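You operate a simulated robot arm through the tools that you are given. There is no shell and no other tool. Be economical: measure what you need, move in short steps, check, and stop when the job is done.

You are at the controls of a simulated robot arm. One attempt, no reset.

TASK
Soak the burnt teal pan in hot water, tip it out and scrub it clean.
Fine: water about half-way up; green brush, put back; pan on the rubber mat. Set down upright: green brush. What is to be rubbed or washed off counts as gone when no trace of it is left.

Only the result counts: the job must be done as asked and must still hold three seconds after the hand-in. Knocking over, shifting, dropping, spilling or breaking anything else fails it.

THE ROBOT
A 6-joint arm with a two-finger parallel gripper on a trunk, on a base that drives. Base frame: it is fixed to the floor where the robot stands at the start and does not move with it; the origin is under the middle of the robot, x ahead of it, y to its left, z up. Lengths are in mm, angles in degrees, forces in N, time in s.
With the tool pointing down near the work surface it reaches from about 560 to 920 mm from the robot's upright axis, wherever it stands. Its first joint turns from -149.0 to 149.0 degrees. Places, roughly: big sink bowl [900, -300, 800]; grey rubber mat [500, 100, 900]; tap heat knob [1000, 0, 900]; tap lever [1000, -100, 1100]; teal pan (34x16x11 cm) [900, -300, 800]. Payload 3.43 kg.
The TCP is the grasp point between the finger pads, 34 mm short of the fingertips. In the tool frame z runs along the fingers and y along their closing line. Largest opening 128 mm; finger width 24, thickness 12; the body of the gripper, 48 by 130 mm, starts 96 mm behind the TCP.
Orientation is told as [roll, pitch, yaw] about the base's x, y, z axes, in that order, counted from this pose: with the fingers straight down and closing along the base's y, the tool's x points along the base's -x, its y along +y and its z along -z.

THE INTERFACE
- The arm moves only by the tool play_rows. Its argument "plan" is a list that holds one entry, the list of rows, each a list of 7 numbers: the turn, a rotation vector about the tool's x, y, z in units of 5 degrees (1.0 is 5 degrees), then the shift along the tool's x, y, z in units of 30 mm (1.0 is 30 mm), then the closure in counts, from 0 (fully open) to 255 (shut). In form: [[[wx, wy, wz, x, y, z, claw], ...]]. A call has 1 to 20 rows; each row shifts and turns the commanded pose from where the row before left it, along the tool's axes as they then stand. A call with a number of a shift or a turn outside -1 to 1 is refused whole. Each row takes 0.2 s and may step no farther than 50 mm and 8.6 degrees from the row before; otherwise, or with a gripper value out of range, the whole call is refused. A pose out of reach is approached as far as the arm can. The call stops where the force on the tool passes 40 N (or 10 N more than at its start, if that is more) or the arm is blocked; 0.2 s more then pass. Each finger travels about 108 mm/s and halts on what it meets, pressing with about 39 N; the grip force reading is that of the motor and also rises with nothing between the fingers. The clock runs only during rows and for 0.2 s after the last one: add rows that do not move to give the fingers time. The reply holds the time, the measured pose of the TCP, the force on the tool along the base axes, the opening and the grip force, in the units named above and with some noise, with the torque about the TCP (base axes, N m) and any sound that the robot's microphone picked up, and new pictures: "pictures" is both (left out), scene, wrist or none.
- Cameras (640 x 400 px; columns grow to the right, rows downward): "scene" is now at [29.5, 178.2, 1655.5]; the picture's right is [-0.29, -0.96, 0.00], its down [-0.70, 0.21, -0.68] and it looks along [0.65, -0.20, -0.73] (base axes); focal length 272 px, centre (320, 200). "wrist" rides on the gripper at [76, -11, -160] in the tool frame; the picture's right is [0.15, 0.99, 0.00], its down [-0.88, 0.13, -0.46] and it looks along [-0.45, 0.07, 0.89] (tool axes); focal length 234 px, centre (320, 200). There is no depth. A picture from a camera that has moved, and an enlarged one, comes with that camera's place and axes in the base frame and with its lens.
- raise_lower(by): slides the trunk up (or, below 0, down) by that many mm; the arm and the scene camera ride with it, the base frame stays. It gives what a move gives, with no picture.
- base_move(legs): drives the robot by 1 to 6 legs, each [ahead, turn to the left] in mm and degrees, along the robot's own axes; the way and the turn of a leg run together, so that a leg with both is an arc; at most 1500 mm and 180 degrees a leg. The arm and the cameras ride along, it lands a little off, and it stops where it bumps. It gives what a move gives, and a new picture of the scene camera.
- head_to(pan, tilt): turns the head with the scene camera to pan (to the left, within 155 degrees either way) and tilt (down, from -29 to 69), counted from straight ahead of the robot. It gives what a move gives, and a new picture of the scene camera.
- inspect(camera, box): a new picture of the part [left, top, right, bottom] of that camera's present view, enlarged. No time passes.
- close_job(): hands the job in; it is judged then, once.

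Work in short steps. Places have to be worked out from the pictures, the camera data and where the tool is seen: move nearer, look again, correct. Check each grasp and each placing, and mend what went wrong. You have 120 turns and 260 pictures in all, those below and enlarged ones among them. Open the gripper and draw the arm clear of the work before you hand the job in, unless the task says otherwise; then end with one line.

The tools are called after "Call:" as a command line: name --argument value ..., lists and objects as JSON in quotes. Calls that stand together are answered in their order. play_rows: Moves the arm, as the interface text tells. Its arguments: {"type":"object","properties":{"plan":{"type":"array","items":{"type":"array","items":{"type":"array","items":{"type":"number"}}}},"pictures":{"type":"string","enum":["both","scene","wrist","none"]}},"required":["plan"]} The other tools are called the same way: raise_lower (by) slides the trunk up or down; base_move (legs) drives the base; head_to (pan, tilt) turns the head that bears the scene camera; inspect (camera, box) takes an enlarged picture of a part of a camera's view; close_job () hands the job in.

At the start:

```text
clock: 0.0
tool_pos: [591.5, -308.6, 1000.1]
tool_rot: [0.0, 0.0, -0.3]
wrist_force: [-0.5, -0.5, -1.2]
torque: [0.04, 0.05, -0.01]
opening: 127.8
finger_force: 0.0
trunk travel left (down, up): [-675.0, 35.0]
robot x, y, heading: [-2.1, 32.5, -0.2]
head pan, tilt: [-16.6, 46.9]
```

scene: 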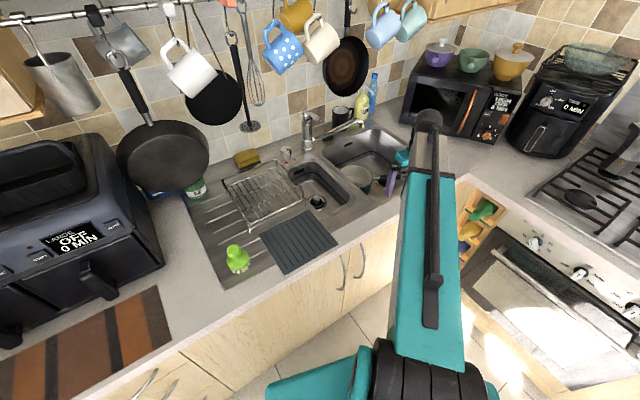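
wrist: 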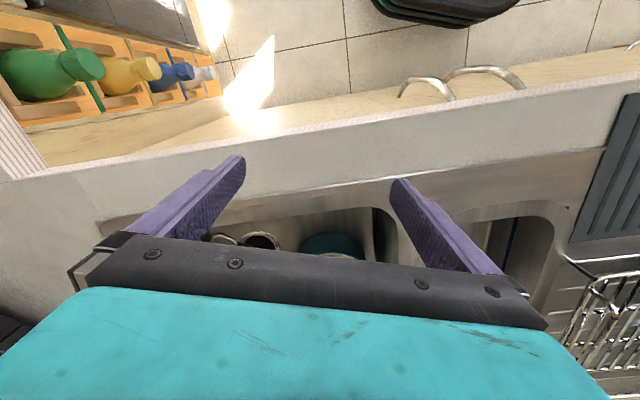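

I begin by enlarging the sink area to see the pan, tap, brush and mat.

Call:
inspect --camera "scene" --box '[280, 80, 440, 220]'

Call:
inspect --camera "scene" --box '[180, 120, 360, 300]'

```text
2.86 times, centred on (360, 150) of scene
camera zoom: at [29.5, 178.2, 1655.5], right [-0.29, -0.96, 0.0], down [-0.7, 0.21, -0.68], along [0.65, -0.2, -0.73], focal length 778 px, centre (206, 343)
```

zoom: 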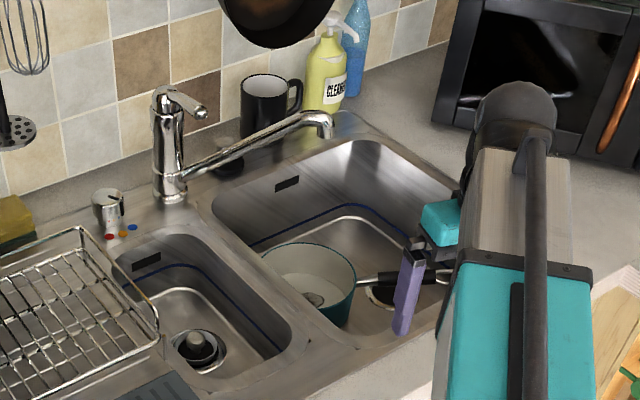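

```text
2.22 times, centred on (270, 210) of scene
camera zoom: at [29.5, 178.2, 1655.5], right [-0.29, -0.96, 0.0], down [-0.7, 0.21, -0.68], along [0.65, -0.2, -0.73], focal length 605 px, centre (431, 178)
```

zoom: 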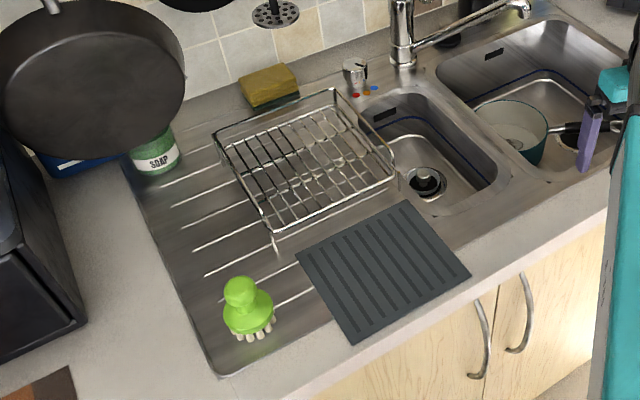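

I'll lift the arm and move it left so that the scene camera can see the pan and its handle freely.

Call:
play_rows --plan '[[[0, 0, 0, 0, 0.6, -1, 0], [0, 0, 0, 0, 1, -1, 0], [0, 0, 0, 0, 1, -1, 0], [0, 0, 0, 0, 1, -1, 0], [0, 0, 0, 0, 1, -1, 0], [0, 0, 0, 0, 1, 0, 0], [0, 0, 0, 0, 1, 0, 0], [0, 0, 0, 0, 1, 0, 0], [0, 0, 0, 0, 1, 0, 0], [0, 0, 0, 0, 1, 0, 0], [0, 0, 0, 0, 1, 0, 0], [0, 0, 0, 0, 1, 0, 0], [0, 0, 0, 0, 1, 0, 0], [0, 0, 0, 0, 1, 0, 0]]]'

```text
clock: 1.2
tool_pos: [597.6, -180.3, 1143.8]
tool_rot: [-0.2, -0.9, 0.5]
wrist_force: [9.4, -1.7, -13.1]
torque: [0.31, 0.41, 0.12]
opening: 128.0
finger_force: 0.0
trunk travel left (down, up): [-675.0, 35.0]
robot x, y, heading: [-5.5, 29.9, -0.0]
head pan, tilt: [-16.6, 46.9]
stopped in row 5: the force on the tool passed its limit at 78 N (the readings are from after the stop); the commanded pose is now the measured one
camera scene: at [29.6, 177.7, 1655.5], right [-0.29, -0.96, 0.0], down [-0.7, 0.21, -0.68], along [0.65, -0.2, -0.73], focal length 272 px, centre (320, 200)
camera wrist: at [518.8, -191.4, 1301.9], right [-0.15, 0.99, -0.01], down [0.87, 0.14, 0.47], along [0.46, 0.07, -0.88], focal length 234 px, centre (320, 200)
```

scene: 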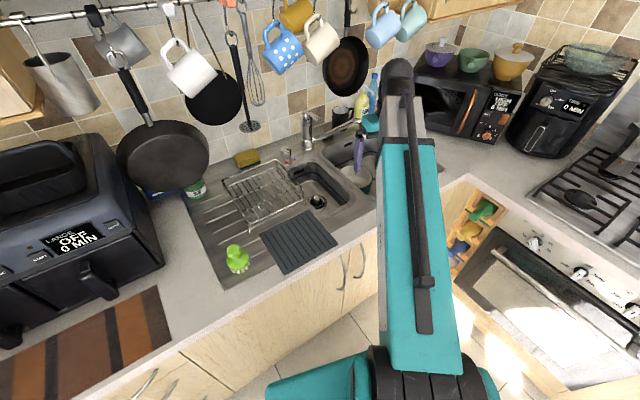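
wrist: 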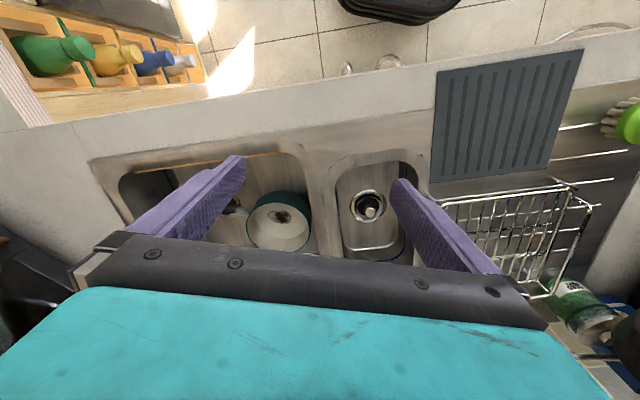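

Something stopped the motion, although nothing is visible near the tool. I'll retry gently sideways only.

Call:
play_rows --plan '[[[0, 0, 0, 0, 0.2, 0, 0], [0, 0, 0, 0, 0.5, 0, 0], [0, 0, 0, 0, 0.5, 0, 0], [0, 0, 0, 0, 0.5, 0, 0], [0, 0, 0, 0, 0.5, 0, 0], [0, 0, 0, 0, 0.5, 0, 0]]]' --pictures "none"

```text
clock: 1.7
tool_pos: [596.8, -169.6, 1142.9]
tool_rot: [-0.2, -1.1, 0.8]
wrist_force: [5.7, 2.0, -9.3]
torque: [-0.31, 0.23, -0.13]
opening: 127.8
finger_force: 0.0
trunk travel left (down, up): [-675.0, 35.0]
robot x, y, heading: [-7.2, 33.4, -0.0]
head pan, tilt: [-16.6, 46.9]
stopped in row 2: the force on the tool passed its limit at 45 N (the readings are from after the stop); the commanded pose is now the measured one
```

The tool is being pressed down from above, so I'll look up with the head to find what is overhead.

Call:
head_to --pan -16 --tilt 10

```text
clock: 2.7
tool_pos: [598.5, -169.9, 1143.2]
tool_rot: [-0.3, -1.1, 0.8]
wrist_force: [8.8, -3.2, -14.4]
torque: [0.57, 0.27, 0.27]
opening: 128.1
finger_force: 0.1
trunk travel left (down, up): [-675.0, 35.0]
robot x, y, heading: [-6.8, 33.3, 0.1]
head pan, tilt: [-16.0, 10.0]
camera scene: at [42.5, 175.3, 1713.0], right [-0.28, -0.96, 0.0], down [-0.17, 0.05, -0.98], along [0.95, -0.27, -0.17], focal length 272 px, centre (320, 200)
```

scene: 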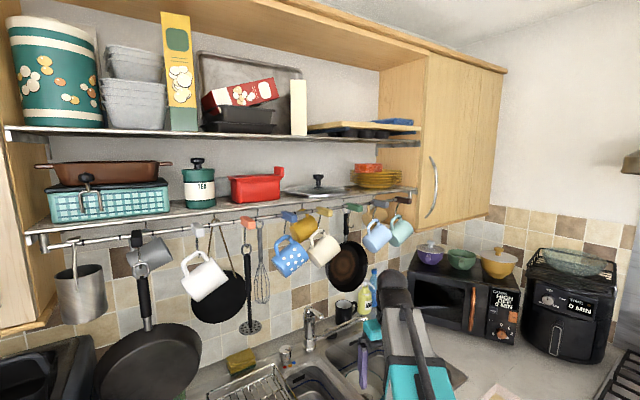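

Nothing is overhead. The force (forward and down) fits the gripper touching the robot's own forearm when the tool is high and close in. I'll go forward and down a bit, then left.

Call:
play_rows --plan '[[[0, 0, 0, -0.5, 0, 0.7, 0], [0, 0, 0, -1, 0, 0.7, 0], [0, 0, 0, -1, 0, 0.5, 0], [0, 0, 0, 0, 1, 0, 0], [0, 0, 0, 0, 1, 0, 0], [0, 0, 0, 0, 1, 0, 0], [0, 0, 0, 0, 1, 0, 0], [0, 0, 0, 0, 1, 0, 0], [0, 0, 0, 0, 1, 0, 0], [0, 0, 0, 0, 1, 0, 0], [0, 0, 0, 0, 1, 0, 0]]]' --pictures "wrist"

Call:
head_to --pan -16 --tilt 38

```text
clock: 5.1
tool_pos: [669.3, 70.6, 1087.3]
tool_rot: [-0.3, -1.1, 0.8]
wrist_force: [-0.8, 0.2, -0.1]
torque: [0.01, -0.02, 0.04]
opening: 127.8
finger_force: 0.1
trunk travel left (down, up): [-675.0, 35.0]
robot x, y, heading: [-6.0, 33.6, -0.1]
head pan, tilt: [-16.0, 10.0]
camera wrist: at [591.7, 59.3, 1244.7], right [-0.16, 0.99, -0.01], down [0.87, 0.15, 0.47], along [0.47, 0.07, -0.88], focal length 234 px, centre (320, 200)
```

wrist: 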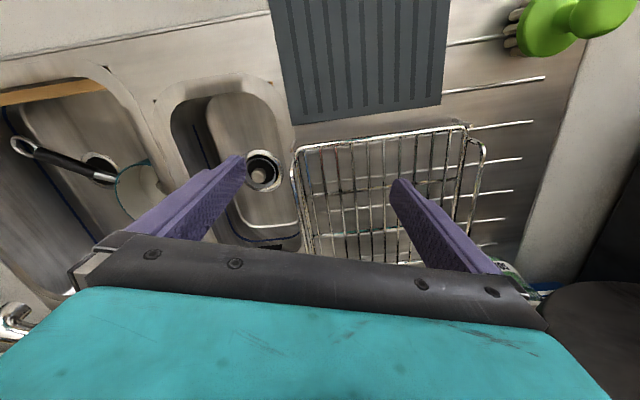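

```text
clock: 6.0
tool_pos: [668.9, 70.9, 1087.8]
tool_rot: [-0.2, -1.0, 0.8]
wrist_force: [0.2, -0.4, -0.1]
torque: [-0.01, 0.01, -0.01]
opening: 127.9
finger_force: 0.0
trunk travel left (down, up): [-675.0, 35.0]
robot x, y, heading: [-1.8, 32.2, 0.1]
head pan, tilt: [-16.0, 38.0]
camera scene: at [36.1, 177.2, 1668.5], right [-0.28, -0.96, 0.0], down [-0.59, 0.17, -0.79], along [0.76, -0.22, -0.61], focal length 272 px, centre (320, 200)
```

scene: 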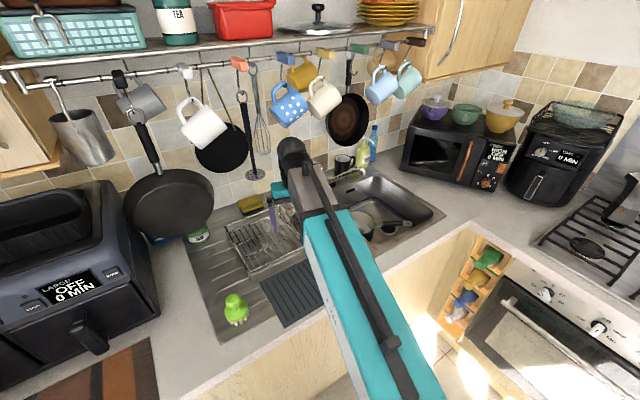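

The arm is free again. I'll take an enlarged look at the big bowl and the tap.

Call:
inspect --camera "scene" --box '[330, 135, 450, 245]'

Call:
inspect --camera "wrist" --box '[0, 60, 240, 260]'

```text
3.64 times, centred on (390, 190) of scene
camera zoom: at [36.1, 177.2, 1668.5], right [-0.28, -0.96, 0.0], down [-0.59, 0.17, -0.79], along [0.76, -0.22, -0.61], focal length 990 px, centre (66, 236)
```

zoom: 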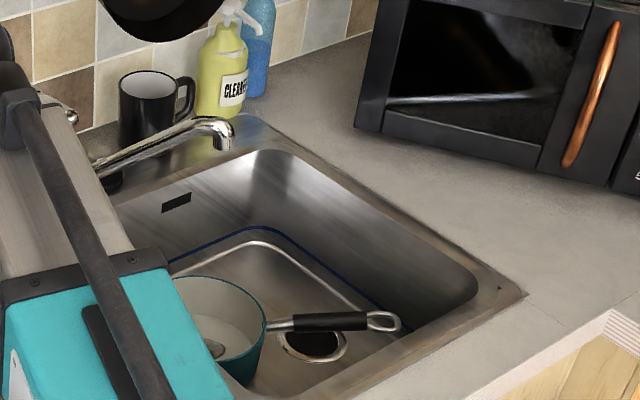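

```text
2.00 times, centred on (120, 160) of wrist
camera zoom: at [591.8, 58.4, 1244.7], right [-0.16, 0.99, -0.01], down [0.87, 0.15, 0.47], along [0.47, 0.07, -0.88], focal length 468 px, centre (720, 280)
```

zoom: 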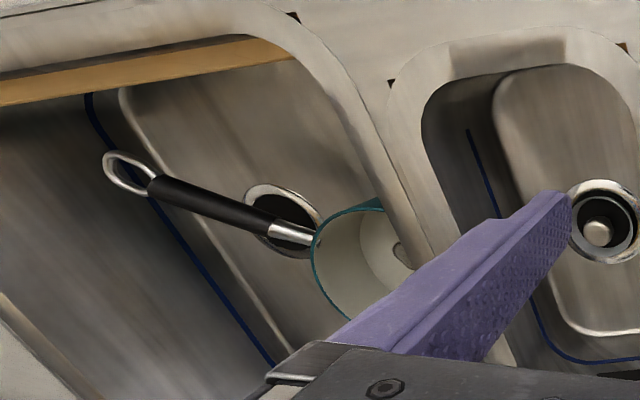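

The spout and tap need triangulating from another viewpoint. I'll pitch the tool forward in steps while shifting right, so that the wrist camera looks under the gripper at the tap.

Call:
play_rows --plan '[[[0, -1, 0, -0.36, -0.5, 0.08, 0], [0, -1, 0, -0.36, -0.5, 0.08, 0], [0, -1, 0, -0.36, -0.5, 0.08, 0], [0, -1, 0, -0.36, -0.5, 0.08, 0], [0, -1, 0, -0.28, -0.5, 0.24, 0], [0, -1, 0, -0.28, -0.5, 0.24, 0], [0, -1, 0, -0.28, -0.5, 0.24, 0], [0, -1, 0, -0.28, -0.5, 0.24, 0], [0, -1, 0, -0.2, -0.5, 0.31, 0], [0, -1, 0, -0.2, -0.5, 0.31, 0], [0, -1, 0, -0.2, -0.5, 0.31, 0], [0, -1, 0, -0.2, -0.5, 0.31, 0]]]'

```text
clock: 8.7
tool_pos: [802.1, -110.7, 1068.8]
tool_rot: [-0.8, -61.1, 1.5]
wrist_force: [-0.5, -0.5, -0.6]
torque: [0.01, 0.01, 0.02]
opening: 128.2
finger_force: 0.0
trunk travel left (down, up): [-675.0, 35.0]
robot x, y, heading: [-6.5, 28.2, 0.2]
head pan, tilt: [-16.0, 38.0]
camera scene: at [36.2, 177.0, 1668.4], right [-0.28, -0.96, 0.0], down [-0.59, 0.17, -0.79], along [0.76, -0.22, -0.62], focal length 272 px, centre (320, 200)
camera wrist: at [627.1, -123.3, 1079.3], right [-0.08, 0.99, -0.13], down [0.03, 0.14, 0.99], along [1.0, 0.08, -0.04], focal length 234 px, centre (320, 200)
```

scene: 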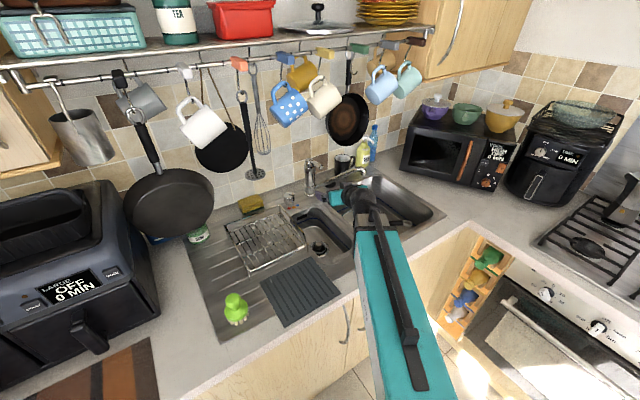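
wrist: 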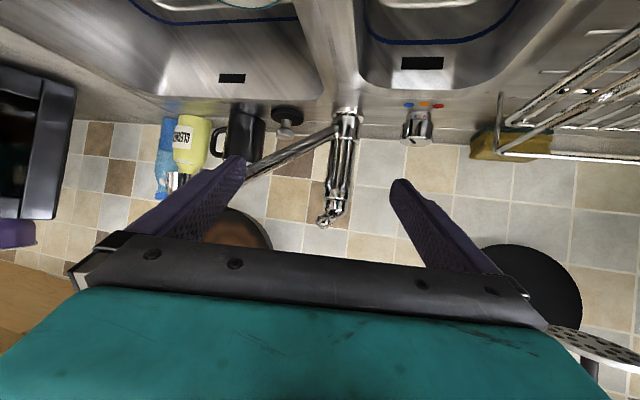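

A clear view (upside down) of the tap, knob and spout. I'll enlarge it.

Call:
inspect --camera "wrist" --box '[150, 80, 460, 240]'

Call:
inspect --camera "scene" --box '[270, 140, 390, 230]'

```text
2.06 times, centred on (305, 160) of wrist
camera zoom: at [627.1, -123.3, 1079.3], right [-0.08, 0.99, -0.13], down [0.03, 0.14, 0.99], along [1.0, 0.08, -0.04], focal length 483 px, centre (351, 283)
```

zoom: 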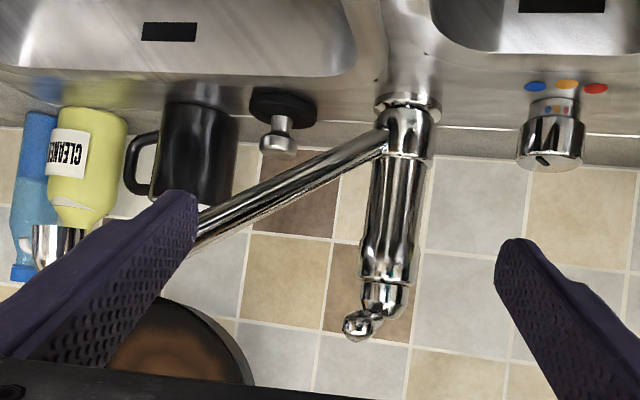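

```text
4.44 times, centred on (330, 185) of scene
camera zoom: at [36.2, 177.0, 1668.4], right [-0.28, -0.96, 0.0], down [-0.59, 0.17, -0.79], along [0.76, -0.22, -0.62], focal length 1210 px, centre (276, 267)
```

zoom: 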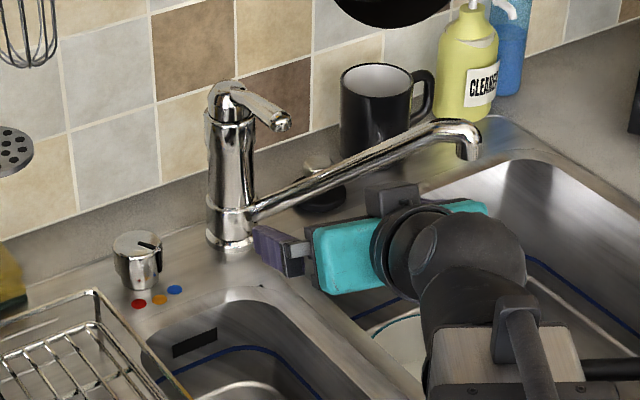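

Triangulated positions: spout outlet ≈(896,-256,1065), pan centre ≈(860,-246), so the spout is already over the pan. Knob top ≈(990,48,945), lever tip ≈(943,-90,1094). I'll look closely at the knob pointer.

Call:
inspect --camera "scene" --box '[276, 180, 324, 216]'

Call:
inspect --camera "wrist" --box '[380, 80, 460, 160]'

```text
11.11 times, centred on (300, 198) of scene
camera zoom: at [36.2, 177.0, 1668.4], right [-0.28, -0.96, 0.0], down [-0.59, 0.17, -0.79], along [0.76, -0.22, -0.62], focal length 3024 px, centre (542, 222)
```

zoom: 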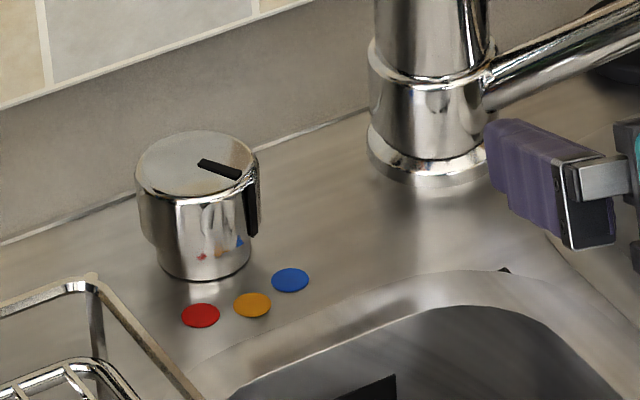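

```text
5.00 times, centred on (420, 120) of wrist
camera zoom: at [627.1, -123.3, 1079.3], right [-0.08, 0.99, -0.13], down [0.03, 0.14, 0.99], along [1.0, 0.08, -0.04], focal length 1171 px, centre (-180, 600)
```

zoom: 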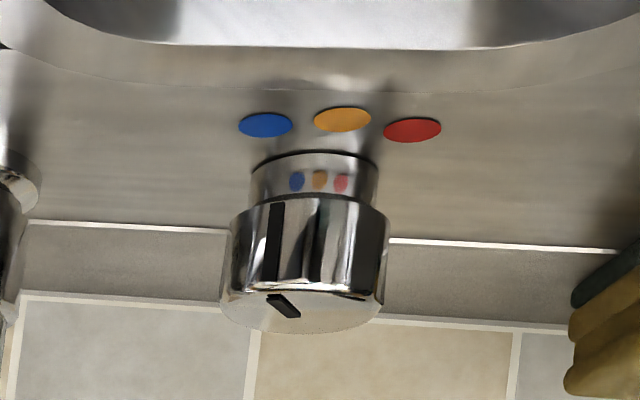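

The pointer sits at blue, with red about 65° clockwise seen from above. I'll bring the tool to about 45° pitch and 20° yaw in front of the knob, staying clear of the lever and rack.

Call:
play_rows --plan '[[[0, 0.8, 0, 0, 1, 0, 0], [0, 0.8, 0, 0, 1, 0, 0], [0, 0.8, 0, 0, 1, 0, 0], [0, 0.8, 0, 0, 1, 0, 0], [-0.707, 0, -0.707, 0, 0.2, 0, 60], [-0.707, 0, -0.707, 0, 0.2, 0, 100], [-0.707, 0, -0.707, 0, 0, 0, 100], [-0.6, 0, -0.6, 0, 0, 0, 100]]]'

```text
clock: 10.4
tool_pos: [799.3, 24.2, 1068.4]
tool_rot: [-0.4, -44.8, 20.4]
wrist_force: [0.1, -0.5, -0.5]
torque: [0.0, 0.02, 0.0]
opening: 78.0
finger_force: 0.0
trunk travel left (down, up): [-675.0, 35.0]
robot x, y, heading: [-1.7, 33.2, -0.0]
head pan, tilt: [-16.0, 38.0]
camera scene: at [36.1, 177.0, 1668.4], right [-0.28, -0.96, 0.0], down [-0.59, 0.17, -0.79], along [0.76, -0.22, -0.62], focal length 272 px, centre (320, 200)
camera wrist: at [648.0, -44.4, 1127.4], right [-0.44, 0.89, -0.11], down [0.24, 0.23, 0.94], along [0.87, 0.39, -0.31], focal length 234 px, centre (320, 200)
```

scene: 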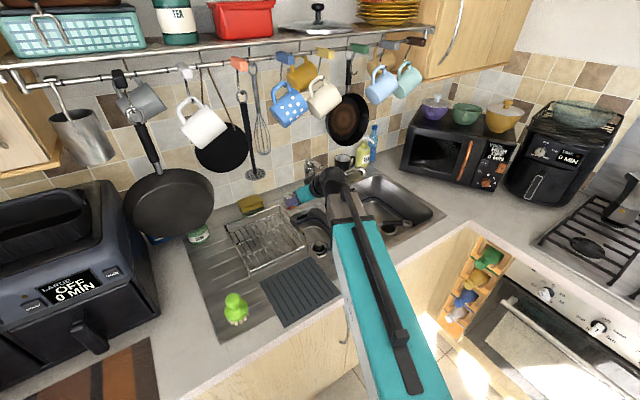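
wrist: 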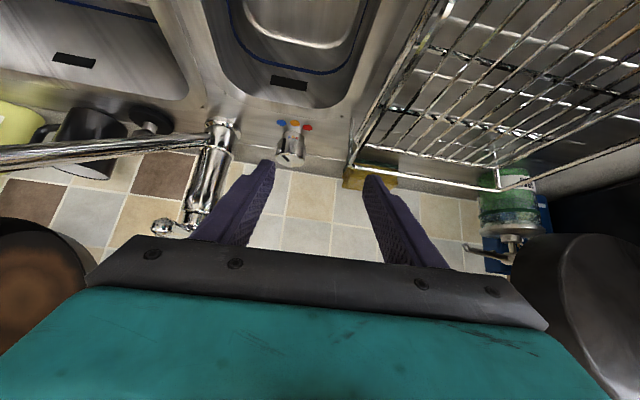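

Next I align laterally with the knob and advance to about 95 mm short of the grasp, then check.

Call:
play_rows --plan '[[[0, 0, 0, -0.62, -0.7, 0, 100], [0, 0, 0, -0.61, -0.7, 0, 100], [0, 0, 0, 0, 0, 1, 100], [0, 0, 0, 0, 0, 1, 100], [0, 0, 0, 0, 0, 1, 100], [0, 0, 0, 0, 0, 1, 100]]]'

Call:
inspect --camera "wrist" --box '[190, 60, 430, 260]'

Call:
inspect --camera "scene" --box '[260, 150, 380, 240]'

```text
clock: 11.8
tool_pos: [919.0, 22.1, 1007.7]
tool_rot: [-0.4, -44.9, 20.3]
wrist_force: [0.3, -0.1, -0.3]
torque: [-0.02, -0.02, 0.01]
opening: 77.6
finger_force: 0.1
trunk travel left (down, up): [-675.0, 35.0]
robot x, y, heading: [-4.4, 31.9, -0.2]
head pan, tilt: [-16.0, 38.0]
camera scene: at [36.6, 177.4, 1668.4], right [-0.28, -0.96, 0.0], down [-0.59, 0.17, -0.79], along [0.76, -0.22, -0.62], focal length 272 px, centre (320, 200)
camera wrist: at [766.8, -45.7, 1067.6], right [-0.44, 0.89, -0.11], down [0.24, 0.23, 0.94], along [0.87, 0.39, -0.31], focal length 234 px, centre (320, 200)
```

scene: 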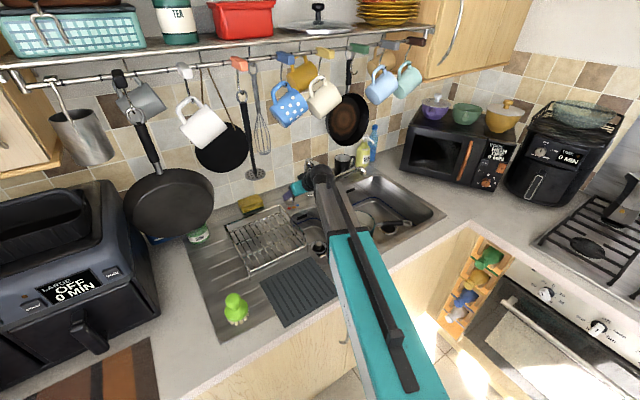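
wrist: 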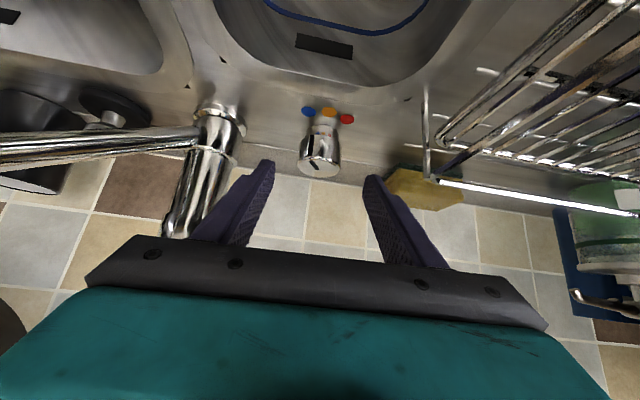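

```text
2.00 times, centred on (310, 160) of wrist
camera zoom: at [766.8, -45.7, 1067.6], right [-0.44, 0.89, -0.11], down [0.24, 0.23, 0.94], along [0.87, 0.39, -0.31], focal length 468 px, centre (340, 280)
```

zoom: 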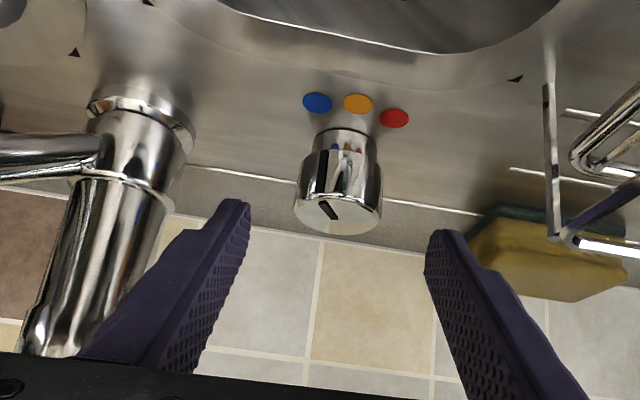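

```text
4.44 times, centred on (320, 195) of scene
camera zoom: at [36.6, 177.4, 1668.4], right [-0.28, -0.96, 0.0], down [-0.59, 0.17, -0.79], along [0.76, -0.22, -0.62], focal length 1210 px, centre (320, 222)
```

zoom: 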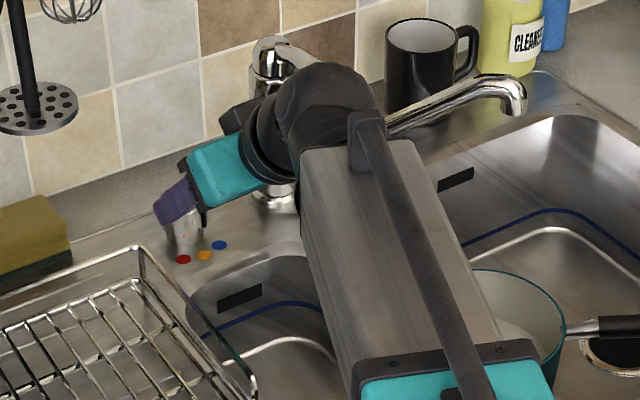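

The knob is centred between the fingers. I'll advance about 88 mm along the tool axis and close on it.

Call:
play_rows --plan '[[[0, 0, 0, 0, 0, 1, 100], [0, 0, 0, 0, 0, 1, 100], [0, 0, 0, 0, 0, 0.5, 100], [0, 0, 0, 0, 0, 0.4, 100], [0, 0, 0, 0, 0, 0, 255], [0, 0, 0, 0, 0, 0, 255], [0, 0, 0, 0, 0, 0, 255]]]' --pictures "wrist"

```text
clock: 13.4
tool_pos: [976.3, 42.4, 947.1]
tool_rot: [-0.3, -44.9, 20.2]
wrist_force: [6.1, -4.0, -1.9]
torque: [0.87, -0.16, -0.05]
opening: 47.6
finger_force: 45.1
trunk travel left (down, up): [-675.0, 35.0]
robot x, y, heading: [-6.0, 28.9, -0.3]
head pan, tilt: [-16.0, 38.0]
camera wrist: at [824.4, -25.3, 1006.3], right [-0.43, 0.89, -0.11], down [0.24, 0.23, 0.94], along [0.87, 0.38, -0.31], focal length 234 px, centre (320, 200)
```

wrist: 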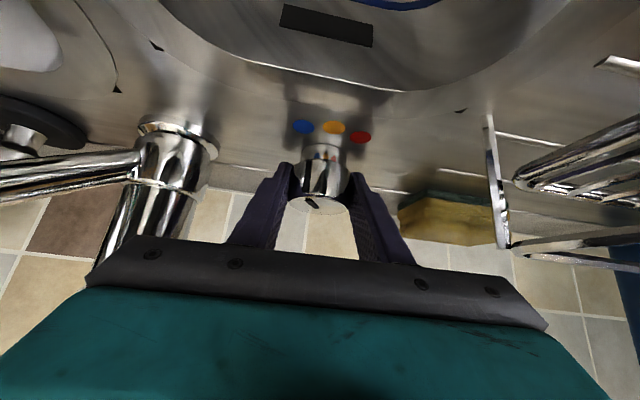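

The knob is gripped (47.6 mm). I'll turn clockwise 35° while tracking the knob axis.

Call:
play_rows --plan '[[[0.707, 0, 0.707, 0, 0.043, 0, 255], [0.707, 0, 0.707, 0, 0.043, 0, 255], [0.707, 0, 0.707, 0, 0.043, 0, 255], [0.707, 0, 0.707, 0, 0.043, 0, 255], [0.707, 0, 0.707, 0, 0.043, 0, 255], [0.707, 0, 0.707, 0, 0.043, 0, 255], [0.707, 0, 0.707, 0, 0.043, 0, 255]]]' --pictures "wrist"

Call:
inspect --camera "wrist" --box '[220, 80, 440, 240]'

```text
clock: 15.1
tool_pos: [976.9, 45.8, 946.6]
tool_rot: [-0.5, -45.0, -14.8]
wrist_force: [12.4, -29.2, 2.7]
torque: [0.53, -0.11, -0.13]
opening: 47.5
finger_force: 45.3
trunk travel left (down, up): [-675.0, 35.0]
robot x, y, heading: [-0.1, 31.3, -0.1]
head pan, tilt: [-16.0, 38.0]
camera wrist: at [813.4, 78.5, 1006.1], right [0.16, 0.98, -0.11], down [0.33, 0.05, 0.94], along [0.93, -0.19, -0.31], focal length 234 px, centre (320, 200)
```

wrist: 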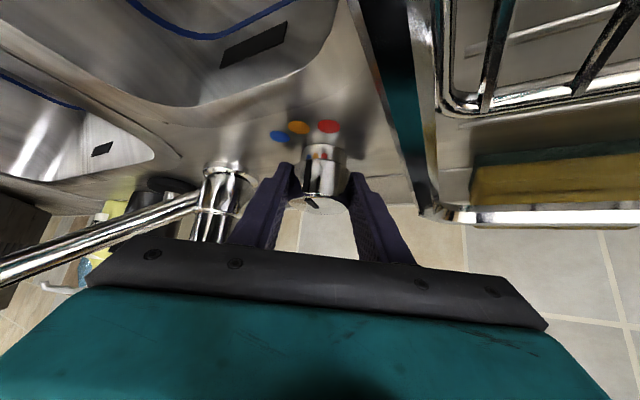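

```text
2.50 times, centred on (330, 160) of wrist
camera zoom: at [813.4, 78.5, 1006.1], right [0.16, 0.98, -0.11], down [0.33, 0.05, 0.94], along [0.93, -0.19, -0.31], focal length 585 px, centre (295, 300)
```

zoom: 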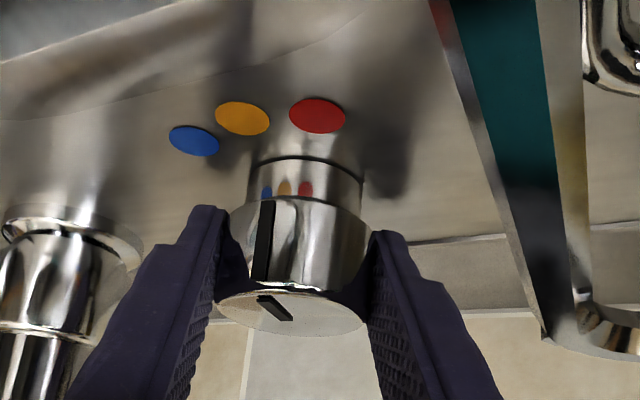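

The knob turned with the fingers and the pointer is now at orange. I'll release slightly, rotate back 35°, and regrip.

Call:
play_rows --plan '[[[0, 0, 0, 0, -0.05, 0, 125], [0, 0, 0, 0, -0.05, 0, 125], [-0.707, 0, -0.707, 0, -0.03, 0, 125], [-0.707, 0, -0.707, 0, -0.03, 0, 125], [-0.707, 0, -0.707, 0, -0.03, 0, 125], [-0.707, 0, -0.707, 0, -0.03, 0, 125], [-0.707, 0, -0.707, 0, -0.03, 0, 125], [-0.707, 0, -0.707, 0, -0.03, 0, 125], [-0.707, 0, -0.707, 0, 0, 0, 125], [0, 0, 0, 0, 0, 0, 255], [0, 0, 0, 0, 0, 0, 255]]]' --pictures "wrist"

Call:
inspect --camera "wrist" --box '[220, 80, 440, 240]'

```text
clock: 17.4
tool_pos: [974.3, 42.5, 947.1]
tool_rot: [-0.5, -44.9, 20.4]
wrist_force: [3.7, -5.9, -0.2]
torque: [0.47, 0.06, -0.05]
opening: 47.2
finger_force: 45.5
trunk travel left (down, up): [-675.0, 35.0]
robot x, y, heading: [-5.8, 32.2, -0.1]
head pan, tilt: [-16.0, 38.0]
camera wrist: at [823.4, -25.7, 1006.7], right [-0.44, 0.89, -0.11], down [0.24, 0.23, 0.94], along [0.87, 0.39, -0.31], focal length 234 px, centre (320, 200)
```

wrist: 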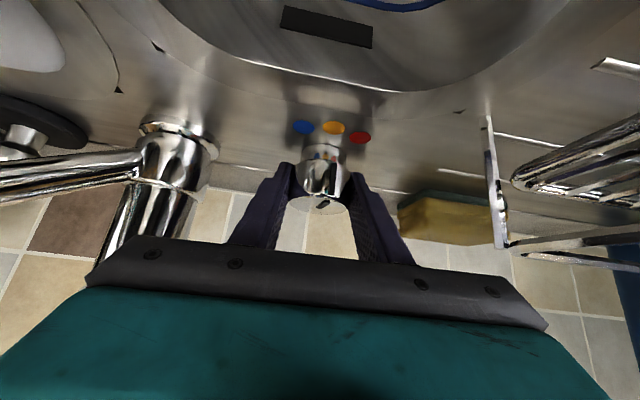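

```text
2.50 times, centred on (330, 160) of wrist
camera zoom: at [823.4, -25.7, 1006.7], right [-0.44, 0.89, -0.11], down [0.24, 0.23, 0.94], along [0.87, 0.39, -0.31], focal length 585 px, centre (295, 300)
```

zoom: 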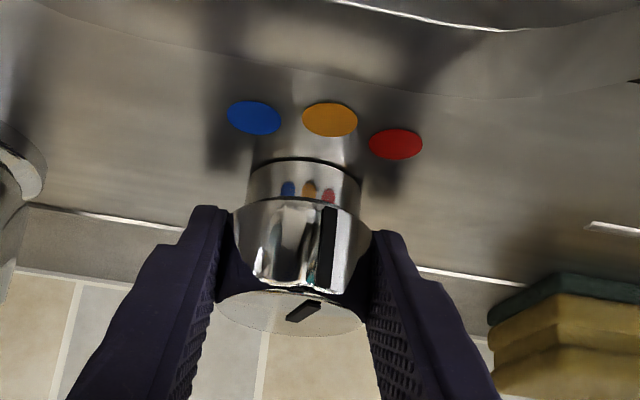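

The pointer is now between orange and red. I'll turn 20° more and look.

Call:
play_rows --plan '[[[0.707, 0, 0.707, 0, 0.02, 0, 255], [0.707, 0, 0.707, 0, 0.02, 0, 255], [0.707, 0, 0.707, 0, 0.02, 0, 255], [0.707, 0, 0.707, 0, 0.02, 0, 255]]]' --pictures "none"

Call:
inspect --camera "wrist" --box '[220, 80, 440, 240]'

```text
clock: 18.4
tool_pos: [974.5, 44.4, 947.3]
tool_rot: [-0.3, -45.0, 0.3]
wrist_force: [9.0, -10.6, 5.6]
torque: [1.37, 0.27, 0.52]
opening: 46.8
finger_force: 45.2
trunk travel left (down, up): [-675.0, 35.0]
robot x, y, heading: [-5.4, 27.4, -0.1]
head pan, tilt: [-16.0, 38.0]
```

```text
2.50 times, centred on (330, 160) of wrist
camera zoom: at [808.2, 33.0, 1006.4], right [-0.1, 0.99, -0.11], down [0.3, 0.13, 0.94], along [0.95, 0.06, -0.31], focal length 585 px, centre (295, 300)
```

zoom: 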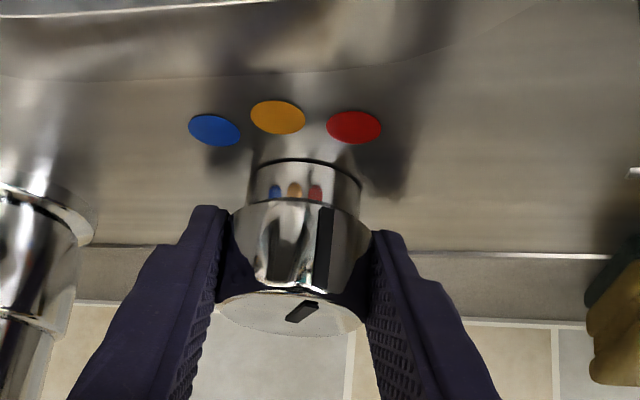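

The pointer is now at red. I'll release, retreat, and swing to a near-horizontal pose in front of the lever.

Call:
play_rows --plan '[[[0, 0, 0, 0, 0, 0, 100], [0, 0, 0, 0, 0, 0, 100], [0, 0, 0, 0, 0, -1, 100], [0, 0, 0, 0, 0, -1, 100], [0, 0, 0, 0, 0, -1, 100], [0, 0, 0, 0, 0, -1, 100], [0, -1, 0, 0, 0, -0.6, 100], [0, -1, 0, -0.5, -0.5, -0.2, 100], [0, -1, 0, 0, -1, 0, 100], [0, -1, 0, 0, -1, 0, 100], [0, -1, 0, 0, -1, 0, 100], [0, 0, 0, 0, -1, 0, 100]]]'

Call:
inspect --camera "wrist" --box '[200, 80, 440, 240]'

```text
clock: 21.1
tool_pos: [881.1, -89.9, 1061.4]
tool_rot: [-0.8, -70.0, 0.8]
wrist_force: [0.3, 0.0, -0.6]
torque: [0.02, 0.03, -0.01]
opening: 77.9
finger_force: 0.0
trunk travel left (down, up): [-675.0, 35.0]
robot x, y, heading: [-4.3, 31.7, -0.3]
head pan, tilt: [-16.0, 38.0]
camera scene: at [36.1, 176.9, 1668.4], right [-0.28, -0.96, 0.0], down [-0.59, 0.17, -0.79], along [0.76, -0.22, -0.62], focal length 272 px, centre (320, 200)
camera wrist: at [706.4, -101.5, 1043.8], right [-0.05, 0.99, -0.14], down [-0.13, 0.14, 0.98], along [0.99, 0.07, 0.12], focal length 234 px, centre (320, 200)
```

scene: 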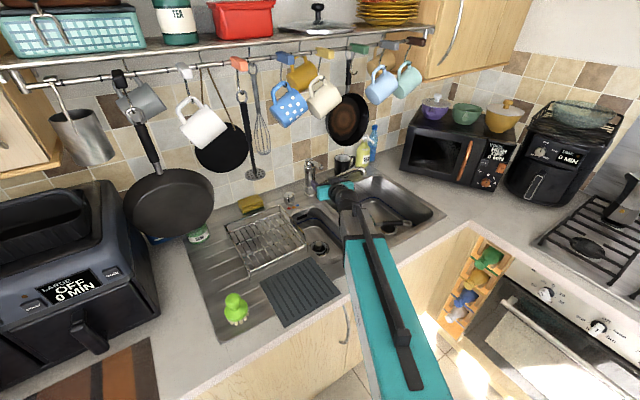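
wrist: 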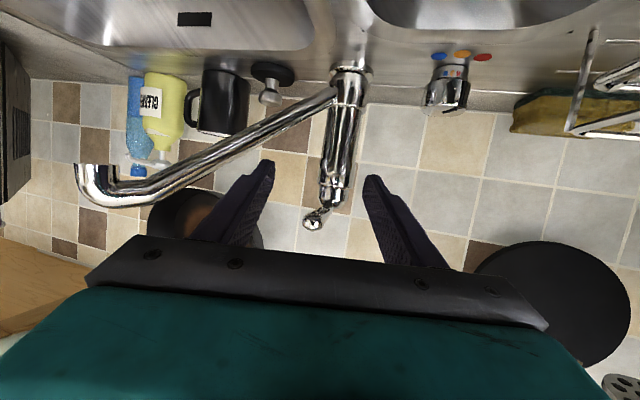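

```text
2.50 times, centred on (320, 160) of wrist
camera zoom: at [706.4, -101.5, 1043.8], right [-0.05, 0.99, -0.14], down [-0.13, 0.14, 0.98], along [0.99, 0.07, 0.12], focal length 585 px, centre (320, 300)
```

zoom: 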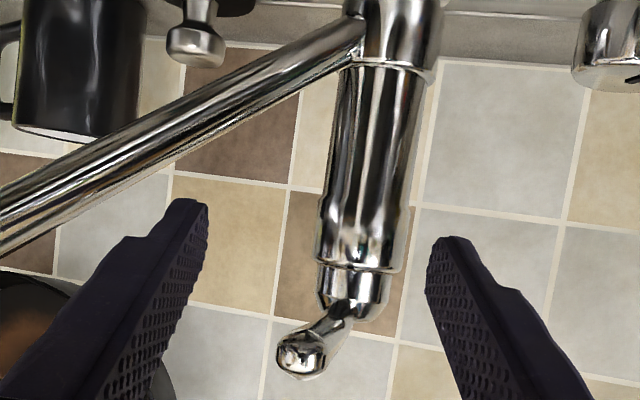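

Lever tip refined to ≈(940,-88,1095). I'll raise and advance so the open fingers straddle it, then close.

Call:
play_rows --plan '[[[0, 0, 0, -0.8, 0.05, 0, 100], [0, 0, 0, -0.83, 0, 0, 100], [0, 0, 0, 0, 0, 0.6, 100], [0, 0, 0, 0, 0, 0.5, 100], [0, 0, 0, 0, 0, 0, 255], [0, 0, 0, 0, 0, 0, 255], [0, 0, 0, 0, 0, 0, 255]]]'

Call:
inspect --camera "scene" --box '[280, 140, 400, 230]'

```text
clock: 22.6
tool_pos: [930.2, -85.5, 1095.7]
tool_rot: [-1.0, -70.0, 1.1]
wrist_force: [3.1, 9.4, 0.8]
torque: [0.25, -0.26, 1.58]
opening: 28.0
finger_force: 44.5
trunk travel left (down, up): [-675.0, 35.0]
robot x, y, heading: [-4.2, 31.2, -0.1]
head pan, tilt: [-16.0, 38.0]
camera scene: at [36.3, 178.5, 1668.3], right [-0.28, -0.96, 0.0], down [-0.59, 0.17, -0.79], along [0.76, -0.22, -0.62], focal length 272 px, centre (320, 200)
camera wrist: at [754.4, -97.2, 1078.9], right [-0.05, 0.99, -0.14], down [-0.13, 0.14, 0.98], along [0.99, 0.07, 0.12], focal length 234 px, centre (320, 200)
```

scene: 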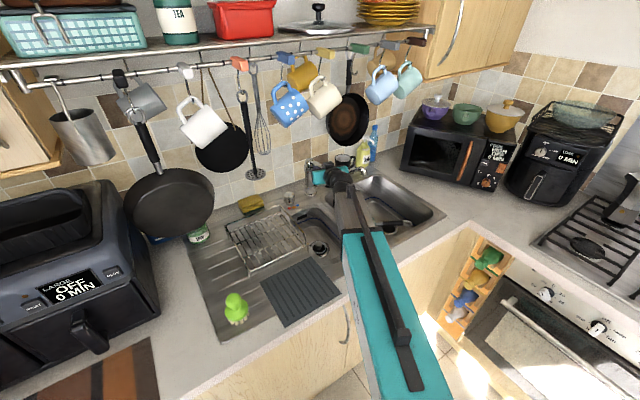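
wrist: 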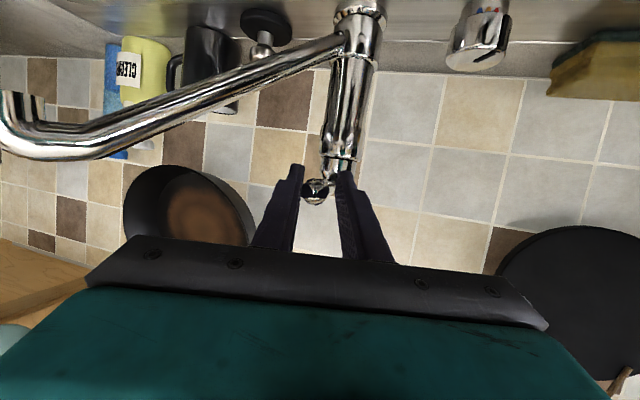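

```text
4.44 times, centred on (340, 185) of scene
camera zoom: at [36.3, 178.5, 1668.3], right [-0.28, -0.96, 0.0], down [-0.59, 0.17, -0.79], along [0.76, -0.22, -0.62], focal length 1210 px, centre (231, 267)
```

zoom: 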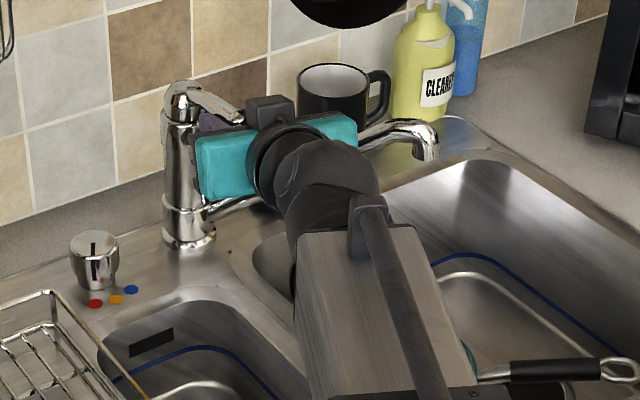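

The lever is gripped and the knob pointer faces red. I'll lift the lever by about 12 mm and listen for water.

Call:
play_rows --plan '[[[0, 0, 0, -0.19, 0, -0.07, 255], [0, 0, 0, -0.19, 0, -0.07, 255]]]' --pictures "scene"

Call:
inspect --camera "scene" --box '[290, 150, 450, 250]'

```text
clock: 23.2
tool_pos: [929.4, -84.8, 1103.9]
tool_rot: [-0.8, -69.6, 1.2]
wrist_force: [-1.9, 13.9, -14.0]
torque: [-0.04, 1.34, 1.5]
opening: 27.8
finger_force: 44.6
trunk travel left (down, up): [-675.0, 35.0]
robot x, y, heading: [-5.3, 29.4, -0.3]
head pan, tilt: [-16.0, 38.0]
camera scene: at [38.2, 178.8, 1668.0], right [-0.28, -0.96, 0.0], down [-0.59, 0.17, -0.79], along [0.76, -0.22, -0.62], focal length 272 px, centre (320, 200)
```

scene: 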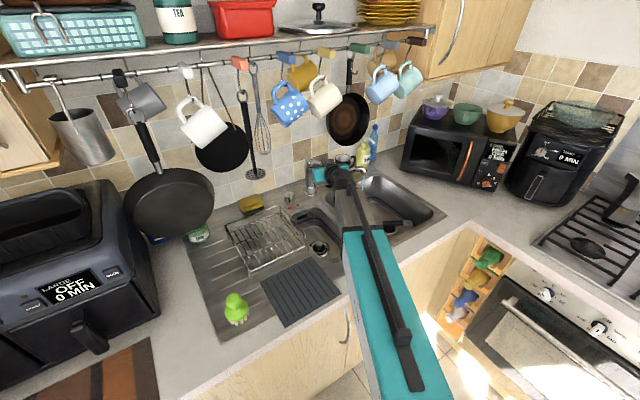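

```text
4.00 times, centred on (370, 200) of scene
camera zoom: at [38.2, 178.8, 1668.0], right [-0.28, -0.96, 0.0], down [-0.59, 0.17, -0.79], along [0.76, -0.22, -0.62], focal length 1089 px, centre (120, 200)
```

zoom: 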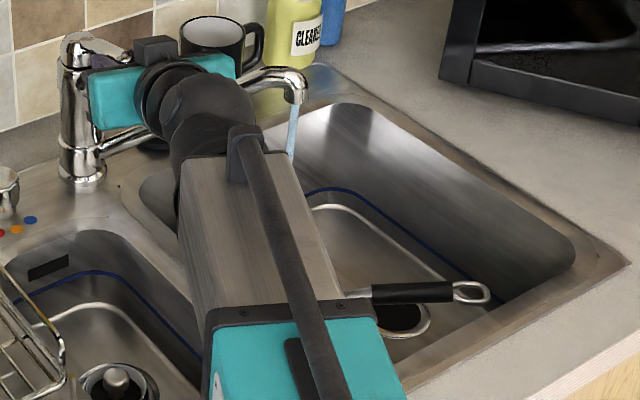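

Hot water runs from the spout. I'll release, back off and tilt down so the wrist camera can watch the pan fill.

Call:
play_rows --plan '[[[0, 0, 0, 0, 0, 0, 160], [0, 0, 0, 0, 0, -0.5, 150], [0, 0.5, 0, 0, 0, -1, 150], [0, 1, 0, 0, 0, -1, 150], [0, 1, 0, 0, 0, -0.8, 150], [0, 1, 0, 0, 0, 0, 150], [0, 1, 0, 0, 0, 0, 150], [0, 1, 0, 0, 0, 0, 150], [0, 1, 0, 0, 0, 0, 150], [0, 1, 0, 0, 0, 0, 150], [0, 1, 0, 0, 0, 0, 150], [0, 1, 0, 0, 0, 0, 150]]]'

Call:
inspect --camera "wrist" --box '[120, 0, 360, 160]'

```text
clock: 25.9
tool_pos: [838.1, -87.5, 1146.2]
tool_rot: [-0.4, -22.4, 0.2]
wrist_force: [0.1, -0.2, 0.1]
torque: [-0.01, -0.01, 0.01]
opening: 52.6
finger_force: 0.1
trunk travel left (down, up): [-675.0, 35.0]
robot x, y, heading: [-0.4, 34.1, -0.1]
head pan, tilt: [-16.0, 38.0]
camera scene: at [36.3, 177.2, 1668.4], right [-0.28, -0.96, 0.0], down [-0.59, 0.17, -0.79], along [0.76, -0.22, -0.62], focal length 272 px, centre (320, 200)
camera wrist: at [708.1, -98.8, 1264.3], right [-0.14, 0.99, -0.06], down [0.64, 0.14, 0.76], along [0.76, 0.06, -0.65], focal length 234 px, centre (320, 200)
```

scene: 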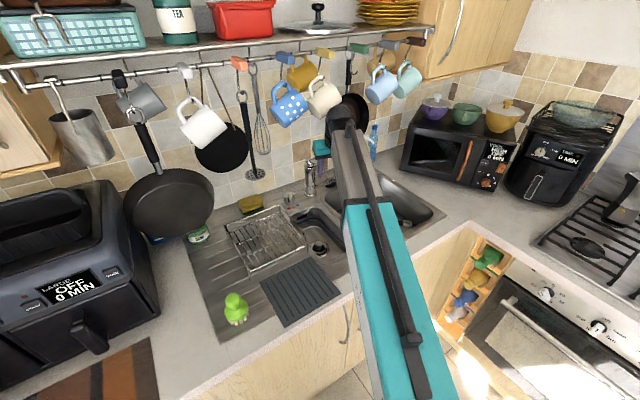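
wrist: 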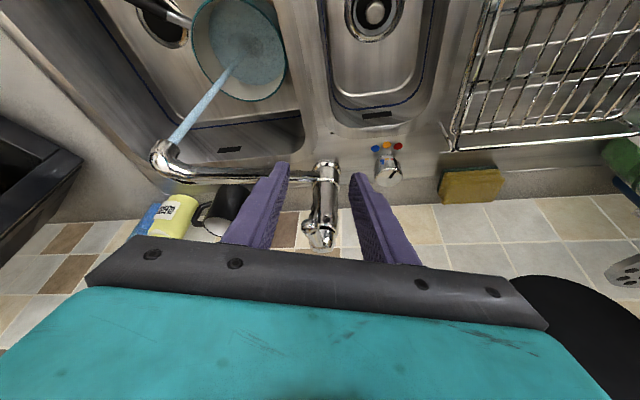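

```text
2.50 times, centred on (240, 80) of wrist
camera zoom: at [708.1, -98.8, 1264.3], right [-0.14, 0.99, -0.06], down [0.64, 0.14, 0.76], along [0.76, 0.06, -0.65], focal length 585 px, centre (520, 500)
```

zoom: 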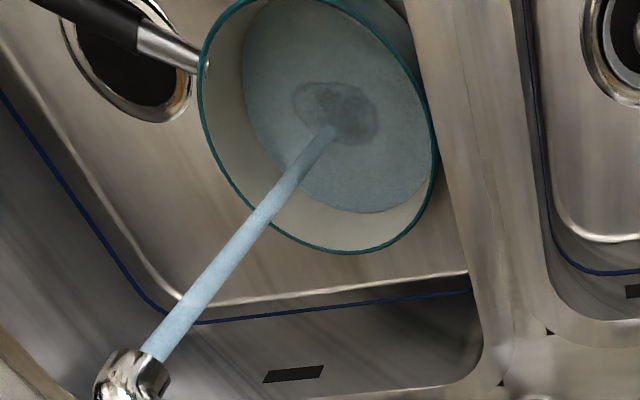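

Water is about a third up and rising. I'll quickly close the fingers, move over the lever tip and press it down from above.

Call:
play_rows --plan '[[[0, 0, 0, -1, 0, 0.2, 255], [0, 0, 0, -1, 0, 0.2, 255], [0, 0, 0, -1, 0, 0.2, 255], [0, 0, 0, 0.127, 0, 0.308, 255], [0, 0, 0, 0.127, 0, 0.308, 255], [0, 0, 0, 0.127, 0, 0.308, 255], [0, 0, 0, 0.05, 0, 0.12, 255]]]'

Call:
inspect --camera "wrist" --box '[40, 0, 360, 240]'

```text
clock: 27.4
tool_pos: [925.2, -88.9, 1136.4]
tool_rot: [-0.3, -23.0, 0.2]
wrist_force: [-4.3, -1.4, 29.9]
torque: [0.04, -0.2, -0.27]
opening: 0.0
finger_force: 33.7
trunk travel left (down, up): [-675.0, 35.0]
robot x, y, heading: [-0.1, 32.5, -0.0]
head pan, tilt: [-16.0, 38.0]
camera scene: at [31.3, 177.5, 1669.0], right [-0.28, -0.96, 0.0], down [-0.59, 0.17, -0.79], along [0.76, -0.22, -0.61], focal length 272 px, centre (320, 200)
camera wrist: at [794.4, -98.8, 1253.4], right [-0.13, 0.99, -0.06], down [0.63, 0.14, 0.76], along [0.76, 0.06, -0.64], focal length 234 px, centre (320, 200)
```

scene: 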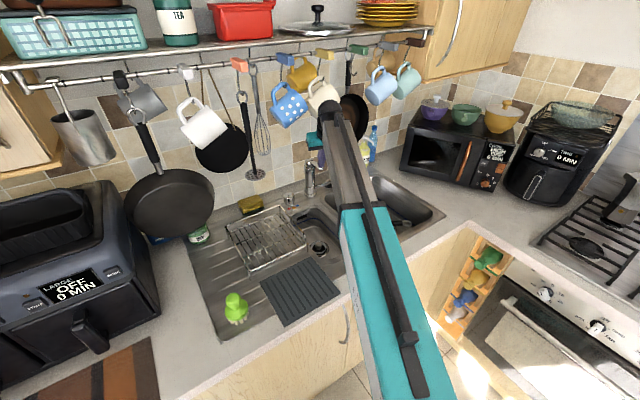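
wrist: 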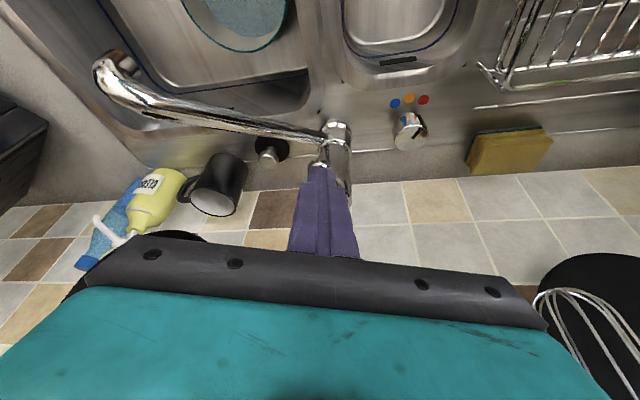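

```text
1.67 times, centred on (200, 120) of wrist
camera zoom: at [794.4, -98.8, 1253.4], right [-0.13, 0.99, -0.06], down [0.63, 0.14, 0.76], along [0.76, 0.06, -0.64], focal length 390 px, centre (520, 333)
```

zoom: 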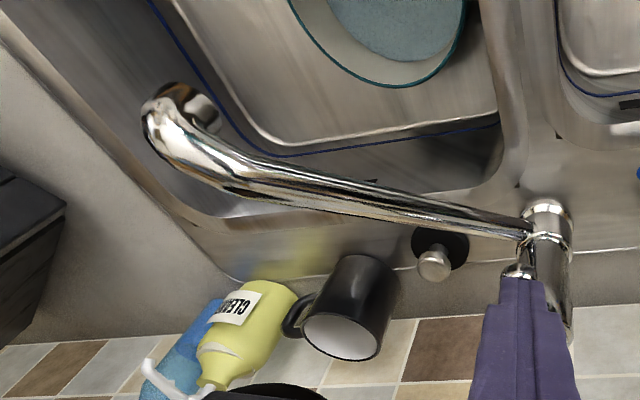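

The stream has stopped. I'll lift off, retreat and view the water level.

Call:
play_rows --plan '[[[0, 0, 0, -0.1, 0, -0.3, 255], [0, 0, 0, -0.1, 0, -0.6, 255], [0, 0, 0, 1, 0, -0.2, 255], [0, 0, 0, 1, 0, -0.2, 255], [0, 0, 0, 1, 0, -0.2, 200], [0, 0, 0, 1, 0, -0.2, 150], [0, 0.8, 0, 0, -0.5, 0, 100], [0, 0.8, 0, 0, -1, 0, 100], [0, 0.8, 0, 0, -1, 0, 0]]]' --pictures "wrist"

Call:
inspect --camera "wrist" --box '[180, 20, 380, 180]'

```text
clock: 29.4
tool_pos: [804.3, -163.4, 1134.3]
tool_rot: [-0.2, -10.5, 0.1]
wrist_force: [0.9, 0.4, -0.1]
torque: [0.03, 0.01, -0.02]
opening: 128.2
finger_force: 0.0
trunk travel left (down, up): [-675.0, 35.0]
robot x, y, heading: [-2.5, 27.8, 0.0]
head pan, tilt: [-16.0, 38.0]
camera wrist: at [701.4, -173.6, 1276.7], right [-0.15, 0.99, -0.03], down [0.78, 0.13, 0.61], along [0.6, 0.06, -0.79], focal length 234 px, centre (320, 200)
```

wrist: 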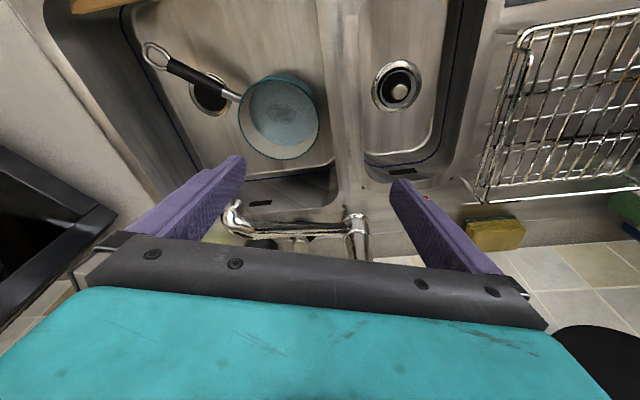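

```text
2.50 times, centred on (280, 100) of wrist
camera zoom: at [701.4, -173.6, 1276.7], right [-0.15, 0.99, -0.03], down [0.78, 0.13, 0.61], along [0.6, 0.06, -0.79], focal length 585 px, centre (420, 450)
```

zoom: 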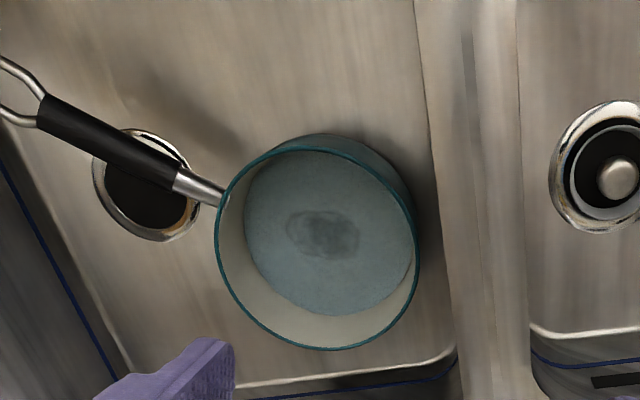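

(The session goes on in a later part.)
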